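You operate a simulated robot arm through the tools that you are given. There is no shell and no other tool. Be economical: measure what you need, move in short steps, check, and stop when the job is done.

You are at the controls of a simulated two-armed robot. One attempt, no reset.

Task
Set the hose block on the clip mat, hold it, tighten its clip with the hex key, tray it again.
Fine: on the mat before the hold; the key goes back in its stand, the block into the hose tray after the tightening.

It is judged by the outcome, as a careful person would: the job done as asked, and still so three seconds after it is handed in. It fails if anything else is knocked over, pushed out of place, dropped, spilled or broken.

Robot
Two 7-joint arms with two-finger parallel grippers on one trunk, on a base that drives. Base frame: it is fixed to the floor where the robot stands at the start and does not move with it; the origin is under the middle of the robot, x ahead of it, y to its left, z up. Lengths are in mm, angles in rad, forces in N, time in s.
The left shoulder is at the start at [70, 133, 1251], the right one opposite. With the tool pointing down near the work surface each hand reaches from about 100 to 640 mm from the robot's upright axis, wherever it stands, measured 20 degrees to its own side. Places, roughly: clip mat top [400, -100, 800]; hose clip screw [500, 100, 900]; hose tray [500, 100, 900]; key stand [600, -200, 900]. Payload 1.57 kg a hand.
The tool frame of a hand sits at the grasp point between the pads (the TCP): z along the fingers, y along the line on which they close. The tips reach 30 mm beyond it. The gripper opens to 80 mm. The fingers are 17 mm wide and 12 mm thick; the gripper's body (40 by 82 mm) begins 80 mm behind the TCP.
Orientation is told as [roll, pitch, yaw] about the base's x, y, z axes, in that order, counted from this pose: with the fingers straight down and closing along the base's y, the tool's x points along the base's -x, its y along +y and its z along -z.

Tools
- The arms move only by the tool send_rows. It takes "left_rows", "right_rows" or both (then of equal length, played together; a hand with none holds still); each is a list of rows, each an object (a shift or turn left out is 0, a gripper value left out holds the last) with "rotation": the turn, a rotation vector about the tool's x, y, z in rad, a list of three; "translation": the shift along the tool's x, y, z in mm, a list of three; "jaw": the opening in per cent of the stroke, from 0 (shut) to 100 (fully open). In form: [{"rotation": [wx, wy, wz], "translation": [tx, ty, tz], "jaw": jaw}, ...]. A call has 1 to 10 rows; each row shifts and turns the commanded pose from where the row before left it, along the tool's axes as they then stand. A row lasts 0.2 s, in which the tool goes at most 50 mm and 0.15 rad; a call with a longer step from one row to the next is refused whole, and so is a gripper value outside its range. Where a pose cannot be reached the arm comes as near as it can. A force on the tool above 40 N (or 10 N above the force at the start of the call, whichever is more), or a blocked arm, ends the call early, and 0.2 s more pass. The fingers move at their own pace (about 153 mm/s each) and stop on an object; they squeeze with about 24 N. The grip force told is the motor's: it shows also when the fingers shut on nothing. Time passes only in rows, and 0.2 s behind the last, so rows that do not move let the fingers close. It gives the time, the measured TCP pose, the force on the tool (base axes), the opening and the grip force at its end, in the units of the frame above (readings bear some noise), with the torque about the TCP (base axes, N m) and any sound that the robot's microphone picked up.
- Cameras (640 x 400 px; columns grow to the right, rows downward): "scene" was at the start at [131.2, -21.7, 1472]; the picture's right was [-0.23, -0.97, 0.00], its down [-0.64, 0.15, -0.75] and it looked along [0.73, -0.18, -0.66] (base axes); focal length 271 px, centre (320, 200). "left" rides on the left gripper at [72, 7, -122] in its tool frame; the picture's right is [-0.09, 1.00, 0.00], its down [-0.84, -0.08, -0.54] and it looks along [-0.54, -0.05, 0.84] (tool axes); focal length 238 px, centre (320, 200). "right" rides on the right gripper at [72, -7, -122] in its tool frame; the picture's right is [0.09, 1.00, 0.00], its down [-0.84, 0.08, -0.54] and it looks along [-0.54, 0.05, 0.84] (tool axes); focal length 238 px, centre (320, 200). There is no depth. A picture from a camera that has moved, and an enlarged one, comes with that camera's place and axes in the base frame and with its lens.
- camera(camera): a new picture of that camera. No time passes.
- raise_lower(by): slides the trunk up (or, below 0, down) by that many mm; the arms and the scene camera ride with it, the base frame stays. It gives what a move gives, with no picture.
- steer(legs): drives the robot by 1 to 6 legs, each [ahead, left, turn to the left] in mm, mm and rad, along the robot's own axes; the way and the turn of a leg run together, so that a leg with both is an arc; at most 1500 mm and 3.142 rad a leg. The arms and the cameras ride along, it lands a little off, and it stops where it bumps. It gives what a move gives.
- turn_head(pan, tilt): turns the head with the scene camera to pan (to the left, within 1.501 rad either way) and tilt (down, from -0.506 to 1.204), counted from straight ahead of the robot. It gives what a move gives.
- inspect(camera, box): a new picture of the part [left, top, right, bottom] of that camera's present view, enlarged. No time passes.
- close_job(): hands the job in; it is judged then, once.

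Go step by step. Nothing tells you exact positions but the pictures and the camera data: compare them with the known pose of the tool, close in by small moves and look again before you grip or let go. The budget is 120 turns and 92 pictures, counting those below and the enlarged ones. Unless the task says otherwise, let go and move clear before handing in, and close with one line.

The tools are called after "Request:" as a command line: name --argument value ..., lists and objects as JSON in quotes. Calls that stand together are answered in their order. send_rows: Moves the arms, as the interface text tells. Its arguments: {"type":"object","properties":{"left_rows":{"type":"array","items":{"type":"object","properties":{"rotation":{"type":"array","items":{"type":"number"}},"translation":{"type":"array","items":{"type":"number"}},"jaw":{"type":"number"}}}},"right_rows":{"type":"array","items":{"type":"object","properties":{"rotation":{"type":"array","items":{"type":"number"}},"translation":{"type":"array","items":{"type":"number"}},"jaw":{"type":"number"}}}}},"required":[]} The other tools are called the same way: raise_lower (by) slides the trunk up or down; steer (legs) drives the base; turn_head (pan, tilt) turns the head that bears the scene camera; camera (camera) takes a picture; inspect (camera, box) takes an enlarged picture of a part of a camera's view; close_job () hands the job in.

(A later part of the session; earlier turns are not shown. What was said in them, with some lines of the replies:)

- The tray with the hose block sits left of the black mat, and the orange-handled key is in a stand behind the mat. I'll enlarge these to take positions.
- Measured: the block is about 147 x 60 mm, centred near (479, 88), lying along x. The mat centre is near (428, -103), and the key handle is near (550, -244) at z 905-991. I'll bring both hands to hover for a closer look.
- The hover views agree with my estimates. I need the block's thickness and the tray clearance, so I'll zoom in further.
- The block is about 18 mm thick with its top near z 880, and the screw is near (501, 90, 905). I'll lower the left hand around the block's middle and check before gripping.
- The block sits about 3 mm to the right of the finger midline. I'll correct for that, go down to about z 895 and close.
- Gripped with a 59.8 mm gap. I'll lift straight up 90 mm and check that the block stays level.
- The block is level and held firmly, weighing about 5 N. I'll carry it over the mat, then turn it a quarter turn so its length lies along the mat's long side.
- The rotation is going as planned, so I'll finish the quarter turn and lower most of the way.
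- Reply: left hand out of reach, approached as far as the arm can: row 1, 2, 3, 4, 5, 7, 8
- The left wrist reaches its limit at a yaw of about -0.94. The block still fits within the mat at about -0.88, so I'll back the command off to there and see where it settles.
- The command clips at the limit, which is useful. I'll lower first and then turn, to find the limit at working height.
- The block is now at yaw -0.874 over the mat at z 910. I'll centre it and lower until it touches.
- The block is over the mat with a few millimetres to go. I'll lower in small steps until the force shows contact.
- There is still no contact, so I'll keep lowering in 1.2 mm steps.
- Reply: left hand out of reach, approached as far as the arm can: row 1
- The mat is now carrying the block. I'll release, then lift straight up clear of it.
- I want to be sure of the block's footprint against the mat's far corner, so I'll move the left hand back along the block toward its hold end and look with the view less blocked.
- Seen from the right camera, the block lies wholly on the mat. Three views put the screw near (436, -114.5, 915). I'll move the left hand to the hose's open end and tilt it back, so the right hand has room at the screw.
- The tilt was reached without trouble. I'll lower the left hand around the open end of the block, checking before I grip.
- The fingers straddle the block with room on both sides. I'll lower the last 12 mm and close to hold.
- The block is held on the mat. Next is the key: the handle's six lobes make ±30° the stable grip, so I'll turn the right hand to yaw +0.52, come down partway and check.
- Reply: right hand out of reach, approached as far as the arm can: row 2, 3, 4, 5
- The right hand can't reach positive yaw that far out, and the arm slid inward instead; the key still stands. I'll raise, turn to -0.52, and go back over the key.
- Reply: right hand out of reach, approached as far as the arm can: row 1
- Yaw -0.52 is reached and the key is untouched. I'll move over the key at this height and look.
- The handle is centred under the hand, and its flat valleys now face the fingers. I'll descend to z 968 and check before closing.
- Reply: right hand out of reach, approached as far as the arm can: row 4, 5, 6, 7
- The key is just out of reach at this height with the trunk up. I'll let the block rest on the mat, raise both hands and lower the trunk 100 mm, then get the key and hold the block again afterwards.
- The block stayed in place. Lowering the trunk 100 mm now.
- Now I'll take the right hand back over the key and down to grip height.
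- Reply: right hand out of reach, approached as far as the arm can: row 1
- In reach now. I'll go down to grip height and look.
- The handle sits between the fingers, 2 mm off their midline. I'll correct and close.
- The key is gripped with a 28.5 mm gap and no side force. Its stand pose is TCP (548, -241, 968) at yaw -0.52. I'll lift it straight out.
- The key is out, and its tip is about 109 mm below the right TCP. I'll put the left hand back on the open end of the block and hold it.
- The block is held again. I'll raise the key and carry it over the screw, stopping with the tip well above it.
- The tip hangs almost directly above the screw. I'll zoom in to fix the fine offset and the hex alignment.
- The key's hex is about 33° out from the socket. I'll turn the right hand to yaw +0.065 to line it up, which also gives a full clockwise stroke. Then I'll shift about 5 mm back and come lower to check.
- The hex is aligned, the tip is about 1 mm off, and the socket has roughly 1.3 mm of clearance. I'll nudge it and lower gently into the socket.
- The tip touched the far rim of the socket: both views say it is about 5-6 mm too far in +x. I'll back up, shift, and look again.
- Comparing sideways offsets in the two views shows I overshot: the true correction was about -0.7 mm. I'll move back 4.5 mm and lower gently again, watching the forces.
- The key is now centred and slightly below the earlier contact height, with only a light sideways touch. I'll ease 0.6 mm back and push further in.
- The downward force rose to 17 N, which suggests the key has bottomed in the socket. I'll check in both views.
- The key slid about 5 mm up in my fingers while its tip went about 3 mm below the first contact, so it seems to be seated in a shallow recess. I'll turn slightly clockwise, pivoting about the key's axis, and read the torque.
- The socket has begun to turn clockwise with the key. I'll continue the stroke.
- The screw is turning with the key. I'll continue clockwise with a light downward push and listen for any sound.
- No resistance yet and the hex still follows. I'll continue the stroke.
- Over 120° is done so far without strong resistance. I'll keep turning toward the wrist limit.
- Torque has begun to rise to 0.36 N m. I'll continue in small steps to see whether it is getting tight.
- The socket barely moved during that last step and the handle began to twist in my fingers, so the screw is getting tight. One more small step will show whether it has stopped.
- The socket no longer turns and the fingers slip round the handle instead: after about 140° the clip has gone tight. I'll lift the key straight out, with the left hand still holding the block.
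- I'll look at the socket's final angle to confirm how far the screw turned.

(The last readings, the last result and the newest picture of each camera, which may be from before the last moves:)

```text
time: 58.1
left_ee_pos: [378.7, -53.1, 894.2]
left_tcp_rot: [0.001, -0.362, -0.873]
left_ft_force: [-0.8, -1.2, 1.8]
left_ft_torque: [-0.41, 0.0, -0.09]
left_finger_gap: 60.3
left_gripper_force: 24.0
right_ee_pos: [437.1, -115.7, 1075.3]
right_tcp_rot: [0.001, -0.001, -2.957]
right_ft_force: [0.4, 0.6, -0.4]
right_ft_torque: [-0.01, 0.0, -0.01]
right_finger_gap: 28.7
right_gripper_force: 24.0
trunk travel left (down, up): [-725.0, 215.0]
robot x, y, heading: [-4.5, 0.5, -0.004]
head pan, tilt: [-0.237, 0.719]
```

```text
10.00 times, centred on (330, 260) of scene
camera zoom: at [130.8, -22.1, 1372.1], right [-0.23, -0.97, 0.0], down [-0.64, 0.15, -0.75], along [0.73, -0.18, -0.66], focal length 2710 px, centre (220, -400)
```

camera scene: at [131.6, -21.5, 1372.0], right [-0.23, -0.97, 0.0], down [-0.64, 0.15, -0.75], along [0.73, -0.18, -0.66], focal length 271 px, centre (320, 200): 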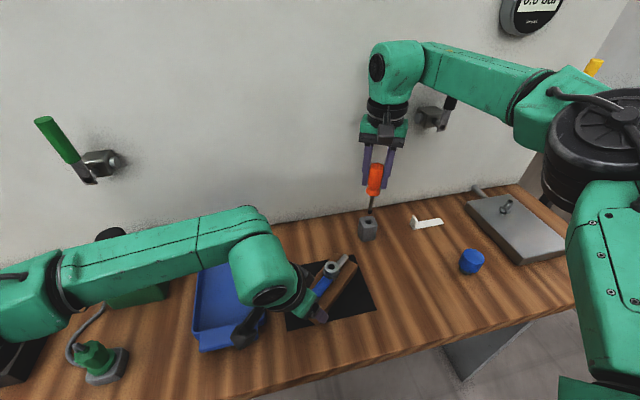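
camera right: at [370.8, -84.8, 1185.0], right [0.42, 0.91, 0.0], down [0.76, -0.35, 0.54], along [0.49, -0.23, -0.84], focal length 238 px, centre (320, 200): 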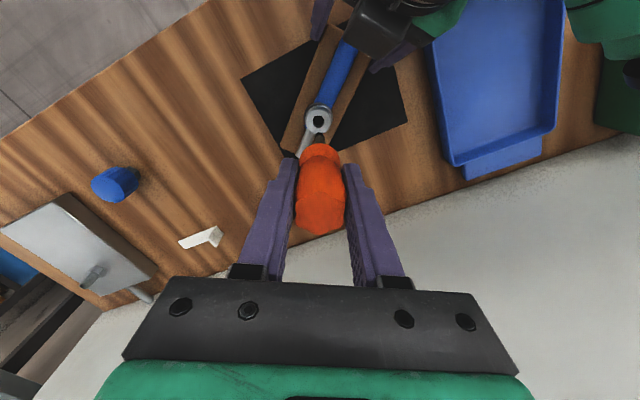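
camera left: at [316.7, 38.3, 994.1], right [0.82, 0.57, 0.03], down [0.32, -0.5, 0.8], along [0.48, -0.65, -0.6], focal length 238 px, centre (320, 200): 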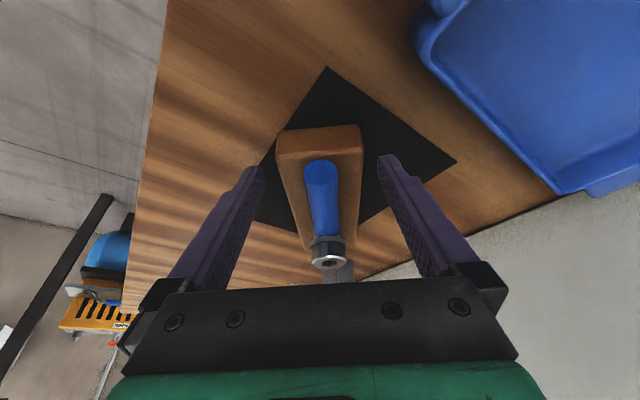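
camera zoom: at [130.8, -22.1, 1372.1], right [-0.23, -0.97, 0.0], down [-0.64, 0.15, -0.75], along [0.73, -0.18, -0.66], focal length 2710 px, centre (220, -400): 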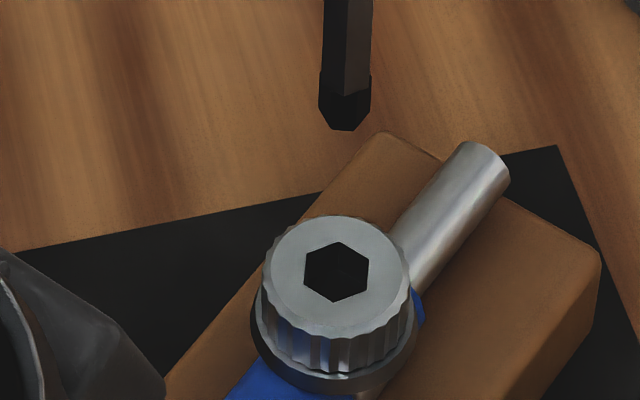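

The socket sits about 150° clockwise from its start, then it stopped hard, so the clip is tight. Now I'll unwind the right wrist in the air back to yaw -0.52.

Request:
send_rows --right_rows '[{"rotation": [0, 0, -0.1434]}, {"rotation": [0, 0, -0.1434]}, {"rotation": [0, 0, -0.1434]}, {"rotation": [0, 0, -0.1434]}, {"rotation": [0, 0, -0.1434]}, {"rotation": [0, 0, -0.1434]}, {"rotation": [0, 0, -0.1434]}, {"rotation": [0, 0, -0.1434]}, {"rotation": [0, 0, -0.1434]}]'

Request:
send_rows --right_rows '[{"rotation": [0, 0, -0.1434]}, {"rotation": [0, 0, -0.1434]}, {"rotation": [0, 0, -0.1434]}, {"rotation": [0, 0, -0.1434]}, {"rotation": [0, 0, -0.1434]}, {"rotation": [0, 0, -0.1434]}, {"rotation": [0, 0, -0.1434]}, {"rotation": [0, 0, -0.1434]}, {}]'

```text
time: 60.1
left_ee_pos: [380.2, -53.3, 895.3]
left_tcp_rot: [0.002, -0.361, -0.872]
left_ft_force: [0.8, -1.4, 4.4]
left_ft_torque: [-0.06, 0.08, 0.05]
left_finger_gap: 59.7
left_gripper_force: 23.4
right_ee_pos: [434.9, -115.9, 1075.4]
right_tcp_rot: [0.0, 0.0, -1.663]
right_ft_force: [0.6, -0.4, -0.5]
right_ft_torque: [0.01, 0.01, 0.03]
right_finger_gap: 28.3
right_gripper_force: 24.1
trunk travel left (down, up): [-725.0, 215.0]
robot x, y, heading: [0.3, 3.6, -0.003]
head pan, tilt: [-0.237, 0.719]
```

```text
time: 62.1
left_ee_pos: [378.1, -53.9, 894.7]
left_tcp_rot: [0.003, -0.361, -0.873]
left_ft_force: [1.0, -1.1, 4.9]
left_ft_torque: [-0.04, -0.04, 0.07]
left_finger_gap: 59.9
left_gripper_force: 24.3
right_ee_pos: [435.6, -116.6, 1076.3]
right_tcp_rot: [0.0, 0.001, -0.517]
right_ft_force: [-0.1, -0.1, -0.7]
right_ft_torque: [0.01, 0.02, 0.0]
right_finger_gap: 28.3
right_gripper_force: 23.7
trunk travel left (down, up): [-725.0, 215.0]
robot x, y, heading: [-1.5, 1.3, -0.0]
head pan, tilt: [-0.237, 0.719]
```

Now I'll carry the key to just above the stand.

Request:
send_rows --right_rows '[{"translation": [-26.6, -8.7, 0]}, {"translation": [-26.6, -8.7, 0]}, {"translation": [-26.6, -8.7, 8]}, {"translation": [-26.6, -8.7, 8]}, {"translation": [-26.6, -8.7, 8]}, {"translation": [-26.4, -8.8, 8]}, {}]'

Request:
inspect --camera "scene" --box '[340, 165, 400, 245]'

Request:
inspect --camera "right" --box '[280, 90, 360, 160]'

```text
time: 63.7
left_ee_pos: [380.3, -52.1, 895.4]
left_tcp_rot: [0.003, -0.361, -0.872]
left_ft_force: [0.2, -1.1, 5.9]
left_ft_torque: [0.2, 0.28, -0.01]
left_finger_gap: 60.0
left_gripper_force: 24.2
right_ee_pos: [550.8, -241.1, 1044.1]
right_tcp_rot: [-0.001, 0.001, -0.519]
right_ft_force: [0.3, -0.5, -0.8]
right_ft_torque: [-0.01, -0.02, 0.0]
right_finger_gap: 28.1
right_gripper_force: 24.5
trunk travel left (down, up): [-725.0, 215.0]
robot x, y, heading: [1.6, 1.6, 0.001]
head pan, tilt: [-0.237, 0.719]
```

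```text
5.00 times, centred on (370, 205) of scene
camera zoom: at [130.8, -21.8, 1372.1], right [-0.23, -0.97, 0.0], down [-0.64, 0.15, -0.75], along [0.73, -0.18, -0.66], focal length 1355 px, centre (70, 175)
```

zoom: 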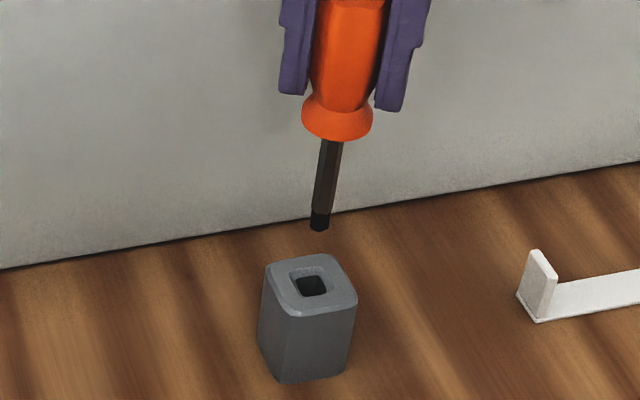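

```text
5.71 times, centred on (320, 125) of right
camera zoom: at [485.6, -210.2, 1165.1], right [0.41, 0.91, 0.0], down [0.77, -0.35, 0.54], along [0.49, -0.22, -0.84], focal length 1362 px, centre (320, 629)
```

zoom: 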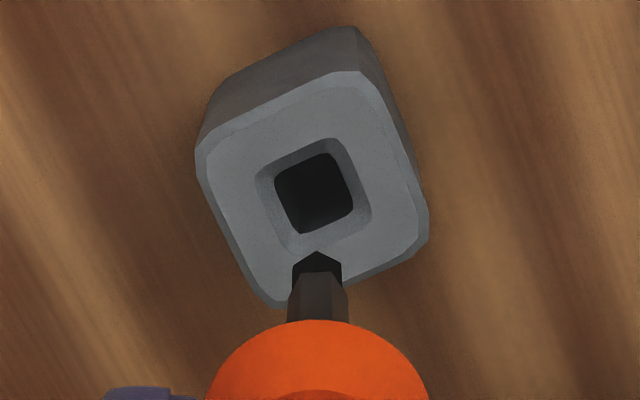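

The key tip is about 3 mm too far out, and the tapered hole is about 14-20 mm wide. I'll shift and lower into the stand.

Request:
send_rows --right_rows '[{"translation": [2.9, -1.0, 10]}, {"translation": [0, 0, 15]}, {"translation": [0, 0, 10]}, {"translation": [0, 0, 10]}, {"translation": [0, 0, 10]}, {}]'

Request:
inspect --camera "scene" --box '[340, 165, 400, 245]'

```text
time: 65.1
left_ee_pos: [379.9, -53.3, 895.3]
left_tcp_rot: [0.002, -0.362, -0.872]
left_ft_force: [-0.1, 0.8, 4.5]
left_ft_torque: [0.07, 0.15, 0.07]
left_finger_gap: 59.5
left_gripper_force: 24.3
right_ee_pos: [548.2, -240.0, 989.9]
right_tcp_rot: [0.002, 0.0, -0.518]
right_ft_force: [-0.8, 0.3, -1.1]
right_ft_torque: [0.0, 0.01, 0.01]
right_finger_gap: 28.2
right_gripper_force: 23.7
trunk travel left (down, up): [-725.0, 215.0]
robot x, y, heading: [-0.4, 3.6, -0.002]
head pan, tilt: [-0.237, 0.719]
```

```text
5.00 times, centred on (370, 205) of scene
camera zoom: at [130.7, -21.7, 1372.1], right [-0.23, -0.97, 0.0], down [-0.64, 0.15, -0.75], along [0.73, -0.18, -0.66], focal length 1355 px, centre (70, 175)
```

zoom: 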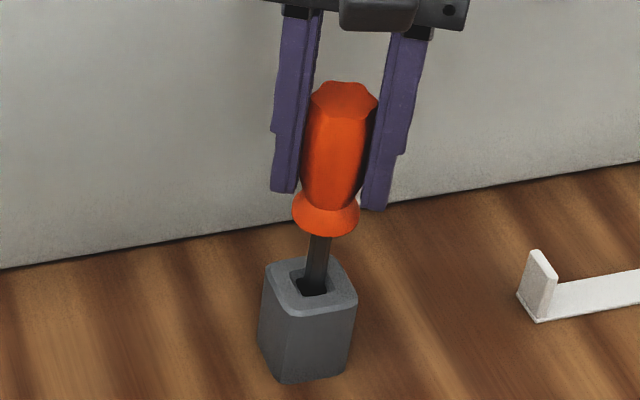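

The key is in the hole without contact. I'll lower until it bottoms out.

Request:
send_rows --right_rows '[{"translation": [0, 0, 8]}, {"translation": [0, 0, 8]}, {"translation": [0, 0, 4]}, {"translation": [0, 0, 2]}, {"translation": [0, 0, 2]}, {"translation": [0, 0, 1.5]}, {}]'

```text
time: 66.7
left_ee_pos: [378.9, -52.2, 894.7]
left_tcp_rot: [0.005, -0.361, -0.873]
left_ft_force: [-0.1, 0.1, -0.3]
left_ft_torque: [0.23, 0.17, 0.0]
left_finger_gap: 59.8
left_gripper_force: 24.1
right_ee_pos: [545.8, -239.5, 965.5]
right_tcp_rot: [0.003, -0.006, -0.518]
right_ft_force: [0.8, -0.5, 15.6]
right_ft_torque: [-0.19, -0.09, -0.11]
right_finger_gap: 28.2
right_gripper_force: 24.1
trunk travel left (down, up): [-725.0, 215.0]
robot x, y, heading: [-2.0, -1.0, -0.004]
head pan, tilt: [-0.237, 0.719]
```

The key has bottomed in the stand. I'll release and rise straight up.

Request:
send_rows --right_rows '[{"translation": [0, 0, -1]}, {"jaw": 100}, {}, {"translation": [0, 0, -20]}, {"translation": [0, 0, -30]}, {"translation": [0, 0, -30]}, {}]'

Request:
camera --camera "scene"

```text
time: 68.3
left_ee_pos: [379.2, -52.9, 895.5]
left_tcp_rot: [0.001, -0.362, -0.873]
left_ft_force: [0.9, -0.5, 0.9]
left_ft_torque: [-0.43, -0.29, 0.12]
left_finger_gap: 59.8
left_gripper_force: 24.2
right_ee_pos: [545.8, -239.3, 1043.3]
right_tcp_rot: [0.001, 0.002, -0.52]
right_ft_force: [-1.2, 0.1, -0.3]
right_ft_torque: [-0.01, -0.01, 0.04]
right_finger_gap: 80.3
right_gripper_force: 0.1
trunk travel left (down, up): [-725.0, 215.0]
robot x, y, heading: [0.1, -1.6, 0.001]
head pan, tilt: [-0.237, 0.719]
```

```text
20 pictures are left
camera scene: at [131.3, -21.6, 1372.0], right [-0.23, -0.97, 0.0], down [-0.64, 0.15, -0.75], along [0.73, -0.18, -0.66], focal length 271 px, centre (320, 200)
```

scene: 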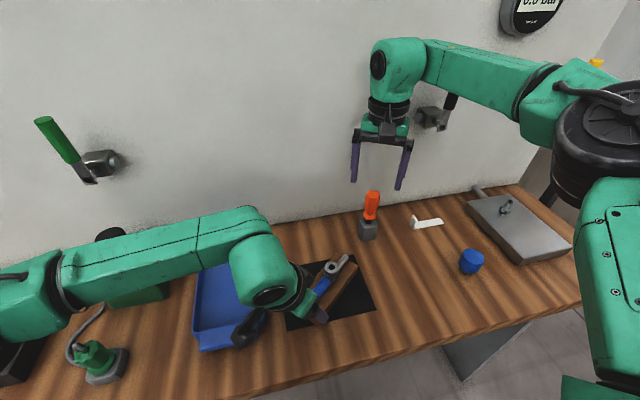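

The key stands in its tray stand, upright as before. Now the left hand lets go of the block, rises, straightens and moves over the block's middle.

Request:
send_rows --left_rows '[{"jaw": 97}, {}, {"translation": [-7, 0, -18.5]}, {"translation": [-7, 0, -18.5]}, {"translation": [-8, 0, -21]}, {"rotation": [0, 0.121, 0]}, {"rotation": [0, 0.121, 0]}, {"rotation": [0, 0.121, 0]}, {}]'

Request:
send_rows --left_rows '[{"translation": [-23, 0, 0]}, {"translation": [-23, 0, 0]}, {"translation": [-23, 0, 0]}, {}]'

Request:
camera --camera "left"

```text
time: 70.3
left_ee_pos: [382.8, -53.8, 956.8]
left_tcp_rot: [0.004, 0.003, -0.872]
left_ft_force: [-0.6, 0.0, -0.7]
left_ft_torque: [0.02, -0.01, 0.01]
left_finger_gap: 77.6
left_gripper_force: 0.1
right_ee_pos: [546.1, -240.1, 1043.5]
right_tcp_rot: [-0.002, 0.0, -0.517]
right_ft_force: [0.8, -0.8, -0.2]
right_ft_torque: [0.0, 0.01, 0.01]
right_finger_gap: 79.8
right_gripper_force: 0.0
trunk travel left (down, up): [-725.0, 215.0]
robot x, y, heading: [2.0, -4.3, -0.001]
head pan, tilt: [-0.237, 0.719]
```

```text
time: 71.3
left_ee_pos: [427.2, -106.2, 958.6]
left_tcp_rot: [0.0, 0.001, -0.872]
left_ft_force: [-0.2, -0.7, 0.4]
left_ft_torque: [-0.01, -0.01, 0.01]
left_finger_gap: 77.5
left_gripper_force: 0.1
right_ee_pos: [545.1, -238.9, 1044.3]
right_tcp_rot: [0.0, -0.001, -0.518]
right_ft_force: [-0.3, 0.6, -0.5]
right_ft_torque: [0.01, 0.01, 0.0]
right_finger_gap: 79.7
right_gripper_force: 0.1
trunk travel left (down, up): [-725.0, 215.0]
robot x, y, heading: [1.5, 2.1, 0.0]
head pan, tilt: [-0.237, 0.719]
```

```text
19 pictures are left
camera left: at [386.7, -45.9, 1079.5], right [0.82, 0.57, 0.0], down [0.48, -0.69, 0.54], along [0.31, -0.44, -0.84], focal length 238 px, centre (320, 200)
```

left: 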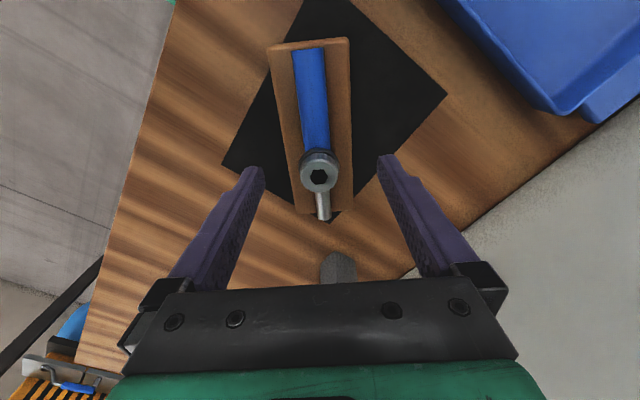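

The view matches the earlier one, so the block is where I left it. I'll lower around its middle and grip.

Request:
send_rows --left_rows '[{"translation": [0, 0, 17]}, {"translation": [0, 0, 17]}, {"translation": [0, 0, 17]}, {"translation": [0, 0, 10]}, {"translation": [0, 0, 6]}, {"jaw": 0}, {}, {}]'

```text
time: 73.1
left_ee_pos: [424.6, -104.8, 888.4]
left_tcp_rot: [0.002, 0.002, -0.871]
left_ft_force: [0.0, -1.5, 2.6]
left_ft_torque: [-0.22, 0.09, 0.09]
left_finger_gap: 59.8
left_gripper_force: 24.4
right_ee_pos: [545.6, -239.8, 1044.1]
right_tcp_rot: [0.0, -0.001, -0.517]
right_ft_force: [0.1, 0.9, -0.3]
right_ft_torque: [0.0, 0.01, -0.01]
right_finger_gap: 80.2
right_gripper_force: 0.1
trunk travel left (down, up): [-725.0, 215.0]
robot x, y, heading: [4.4, -0.5, 0.003]
head pan, tilt: [-0.237, 0.719]
```

Gripped. I'll lift and turn the block back to lie along x.

Request:
send_rows --left_rows '[{"translation": [0, 0, -10]}, {"translation": [0, 0, -25]}, {"translation": [0, 0, -30]}, {"translation": [0, 0, -30]}, {}]'

Request:
send_rows --left_rows '[{"rotation": [0, 0, -0.1245]}, {"rotation": [0, 0, -0.1245]}, {"rotation": [0, 0, -0.1245]}, {"rotation": [0, 0, -0.1245]}, {"rotation": [0, 0, -0.1245]}, {"rotation": [0, 0, -0.1245]}, {"rotation": [0, 0, -0.1245]}, {}]'

Request:
camera --camera "left"

```text
time: 74.3
left_ee_pos: [428.5, -107.1, 984.8]
left_tcp_rot: [0.004, 0.005, -0.872]
left_ft_force: [0.4, 0.2, -5.5]
left_ft_torque: [0.0, 0.0, 0.0]
left_finger_gap: 59.8
left_gripper_force: 24.0
right_ee_pos: [546.1, -240.1, 1042.9]
right_tcp_rot: [0.0, 0.0, -0.517]
right_ft_force: [-0.2, -0.5, -0.2]
right_ft_torque: [0.01, 0.01, -0.03]
right_finger_gap: 80.1
right_gripper_force: 0.0
trunk travel left (down, up): [-725.0, 215.0]
robot x, y, heading: [-2.0, -3.2, -0.001]
head pan, tilt: [-0.237, 0.719]
```

```text
time: 76.1
left_ee_pos: [428.6, -106.3, 984.4]
left_tcp_rot: [0.003, 0.0, -0.001]
left_ft_force: [-0.1, 0.5, -4.0]
left_ft_torque: [-0.01, -0.03, 0.0]
left_finger_gap: 59.6
left_gripper_force: 24.1
right_ee_pos: [546.4, -240.2, 1044.1]
right_tcp_rot: [0.001, 0.001, -0.518]
right_ft_force: [1.2, 0.7, -0.2]
right_ft_torque: [-0.02, 0.0, -0.03]
right_finger_gap: 79.7
right_gripper_force: 0.0
trunk travel left (down, up): [-725.0, 215.0]
robot x, y, heading: [1.9, 3.2, -0.003]
head pan, tilt: [-0.237, 0.719]
```

```text
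18 pictures are left
camera left: at [356.4, -98.0, 1106.2], right [0.09, 1.0, 0.0], down [0.84, -0.08, 0.54], along [0.54, -0.05, -0.84], focal length 238 px, centre (320, 200)
```

left: 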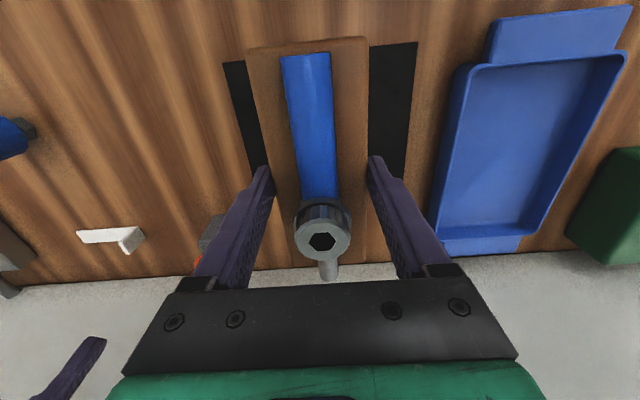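

The block is level and turned back. I'll carry it over the tray and lower partway to check.

Request:
send_rows --left_rows '[{"translation": [-10.9, 38.8, 0]}, {"translation": [-10.9, 38.8, 0]}, {"translation": [-10.9, 38.8, 0]}, {"translation": [-10.9, 38.8, 0]}, {"translation": [-10.9, 38.8, 0]}, {"translation": [0, 0, 20]}, {"translation": [0, 0, 20]}, {}]'

Request:
camera --camera "left"

Request:
camera --camera "scene"

```text
time: 77.9
left_ee_pos: [484.2, 88.8, 945.5]
left_tcp_rot: [0.002, 0.0, 0.0]
left_ft_force: [-0.1, 0.8, -4.5]
left_ft_torque: [-0.02, -0.04, 0.03]
left_finger_gap: 59.7
left_gripper_force: 24.0
right_ee_pos: [545.9, -238.8, 1044.0]
right_tcp_rot: [0.001, 0.001, -0.518]
right_ft_force: [-0.3, -0.5, 0.0]
right_ft_torque: [-0.01, -0.02, -0.03]
right_finger_gap: 80.0
right_gripper_force: 0.1
trunk travel left (down, up): [-725.0, 215.0]
robot x, y, heading: [-1.2, -1.4, -0.002]
head pan, tilt: [-0.237, 0.719]
```

```text
17 pictures are left
camera left: at [411.3, 96.9, 1066.8], right [0.09, 1.0, 0.0], down [0.84, -0.08, 0.54], along [0.54, -0.05, -0.84], focal length 238 px, centre (320, 200)
```

left: 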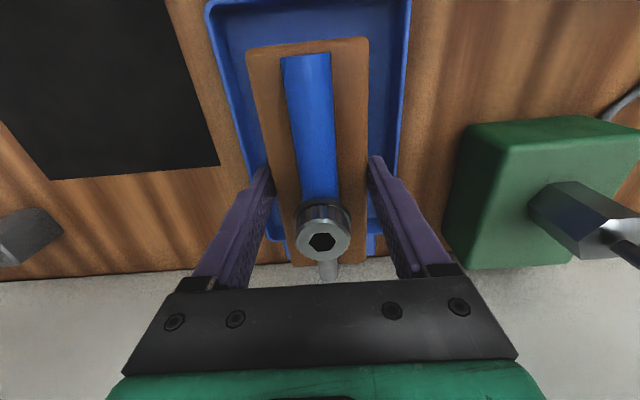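

```text
16 pictures are left
camera scene: at [131.8, -21.2, 1372.0], right [-0.23, -0.97, 0.0], down [-0.64, 0.15, -0.75], along [0.73, -0.18, -0.66], focal length 271 px, centre (320, 200)
```

scene: 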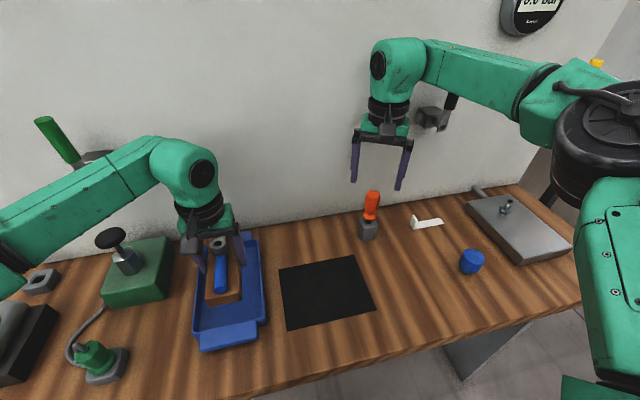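

The block is aligned over the tray, which hasn't moved. I'll lower it to the tray floor.

Request:
send_rows --left_rows '[{"translation": [0, 0, 16]}, {"translation": [0, 0, 16]}, {"translation": [0, 0, 10]}, {"translation": [0, 0, 4]}, {"translation": [0, 0, 2]}, {"translation": [0, 0, 1.5]}, {}]'

```text
time: 79.5
left_ee_pos: [482.9, 87.9, 893.8]
left_tcp_rot: [0.002, -0.001, -0.001]
left_ft_force: [0.3, 0.3, -3.8]
left_ft_torque: [-0.01, -0.02, 0.02]
left_finger_gap: 59.8
left_gripper_force: 23.7
right_ee_pos: [545.8, -239.4, 1042.5]
right_tcp_rot: [0.001, -0.001, -0.519]
right_ft_force: [-0.8, -0.5, -0.4]
right_ft_torque: [0.0, -0.01, 0.01]
right_finger_gap: 79.9
right_gripper_force: 0.0
trunk travel left (down, up): [-725.0, 215.0]
robot x, y, heading: [0.3, 0.7, 0.001]
head pan, tilt: [-0.237, 0.719]
```

Request:
send_rows --left_rows '[{"translation": [0, 0, 1.2]}, {"translation": [0, 0, 1.2]}, {}]'

```text
time: 80.3
left_ee_pos: [483.2, 86.4, 893.9]
left_tcp_rot: [0.001, -0.004, 0.001]
left_ft_force: [3.6, 2.5, 12.0]
left_ft_torque: [0.02, 0.53, -0.07]
left_finger_gap: 59.6
left_gripper_force: 24.3
right_ee_pos: [546.2, -237.7, 1044.5]
right_tcp_rot: [0.0, 0.0, -0.518]
right_ft_force: [-0.1, 0.2, -1.1]
right_ft_torque: [0.0, 0.01, 0.02]
right_finger_gap: 80.1
right_gripper_force: 0.0
trunk travel left (down, up): [-725.0, 215.0]
robot x, y, heading: [-0.7, 1.5, -0.004]
head pan, tilt: [-0.237, 0.719]
```

The block rests on the tray floor. I'll ease the pressure, release, and rise clear.

Request:
send_rows --left_rows '[{"translation": [0, 0, -1]}, {"jaw": 97}, {}, {"translation": [0, 0, -15]}, {"translation": [0, 0, -30]}, {"translation": [0, 0, -40]}, {"translation": [0, 0, -40]}, {"translation": [0, 0, -30]}, {}]' --right_rows '[{}, {}, {}, {}, {}, {"translation": [15, 5, -20]}, {"translation": [20, 5, -30]}, {"translation": [20, 5, -30]}, {}]'

Request:
camera --camera "scene"

Request:
inspect --camera "scene" --box '[180, 210, 400, 360]'

```text
time: 82.3
left_ee_pos: [484.8, 86.3, 1052.0]
left_tcp_rot: [0.001, 0.0, -0.002]
left_ft_force: [-0.3, -0.1, 0.6]
left_ft_torque: [0.02, -0.03, -0.04]
left_finger_gap: 77.6
left_gripper_force: 0.1
right_ee_pos: [506.5, -199.0, 1122.3]
right_tcp_rot: [-0.001, 0.0, -0.518]
right_ft_force: [0.2, -0.3, 0.0]
right_ft_torque: [0.02, 0.02, 0.03]
right_finger_gap: 79.9
right_gripper_force: 0.0
trunk travel left (down, up): [-725.0, 215.0]
robot x, y, heading: [3.7, -1.3, 0.001]
head pan, tilt: [-0.237, 0.719]
```

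```text
15 pictures are left
camera scene: at [132.0, -21.8, 1371.9], right [-0.23, -0.97, 0.0], down [-0.64, 0.15, -0.75], along [0.73, -0.18, -0.66], focal length 271 px, centre (320, 200)
```

scene: 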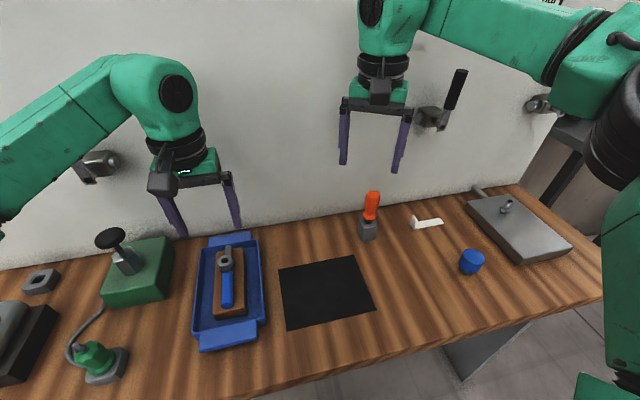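

```text
2.67 times, centred on (290, 285) of scene
camera zoom: at [132.0, -21.8, 1371.9], right [-0.23, -0.97, 0.0], down [-0.64, 0.15, -0.75], along [0.73, -0.18, -0.66], focal length 723 px, centre (400, -27)
```

zoom: 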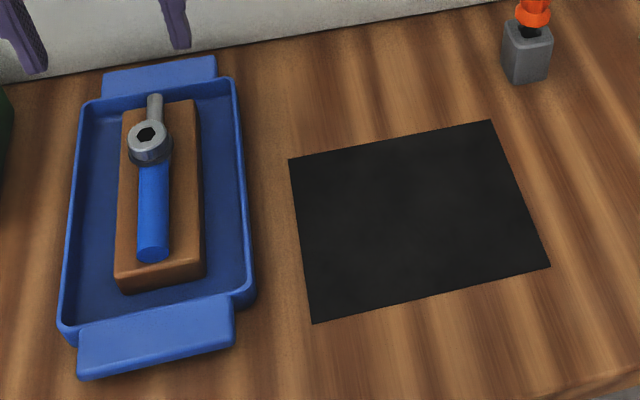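

The block is back in the tray, the key is upright in its stand, the mat is clear and nothing else has moved.

Request:
close_job

```text
The job is handed in.
```

The hose block was set and held on the mat and is back in its tray, and the key is back in its stand. The clip screw turned clockwise until it stopped and the handle slipped in my grip. I read that as tight; the turn looked like about 150°, but the pictures alone could also fit 90°.
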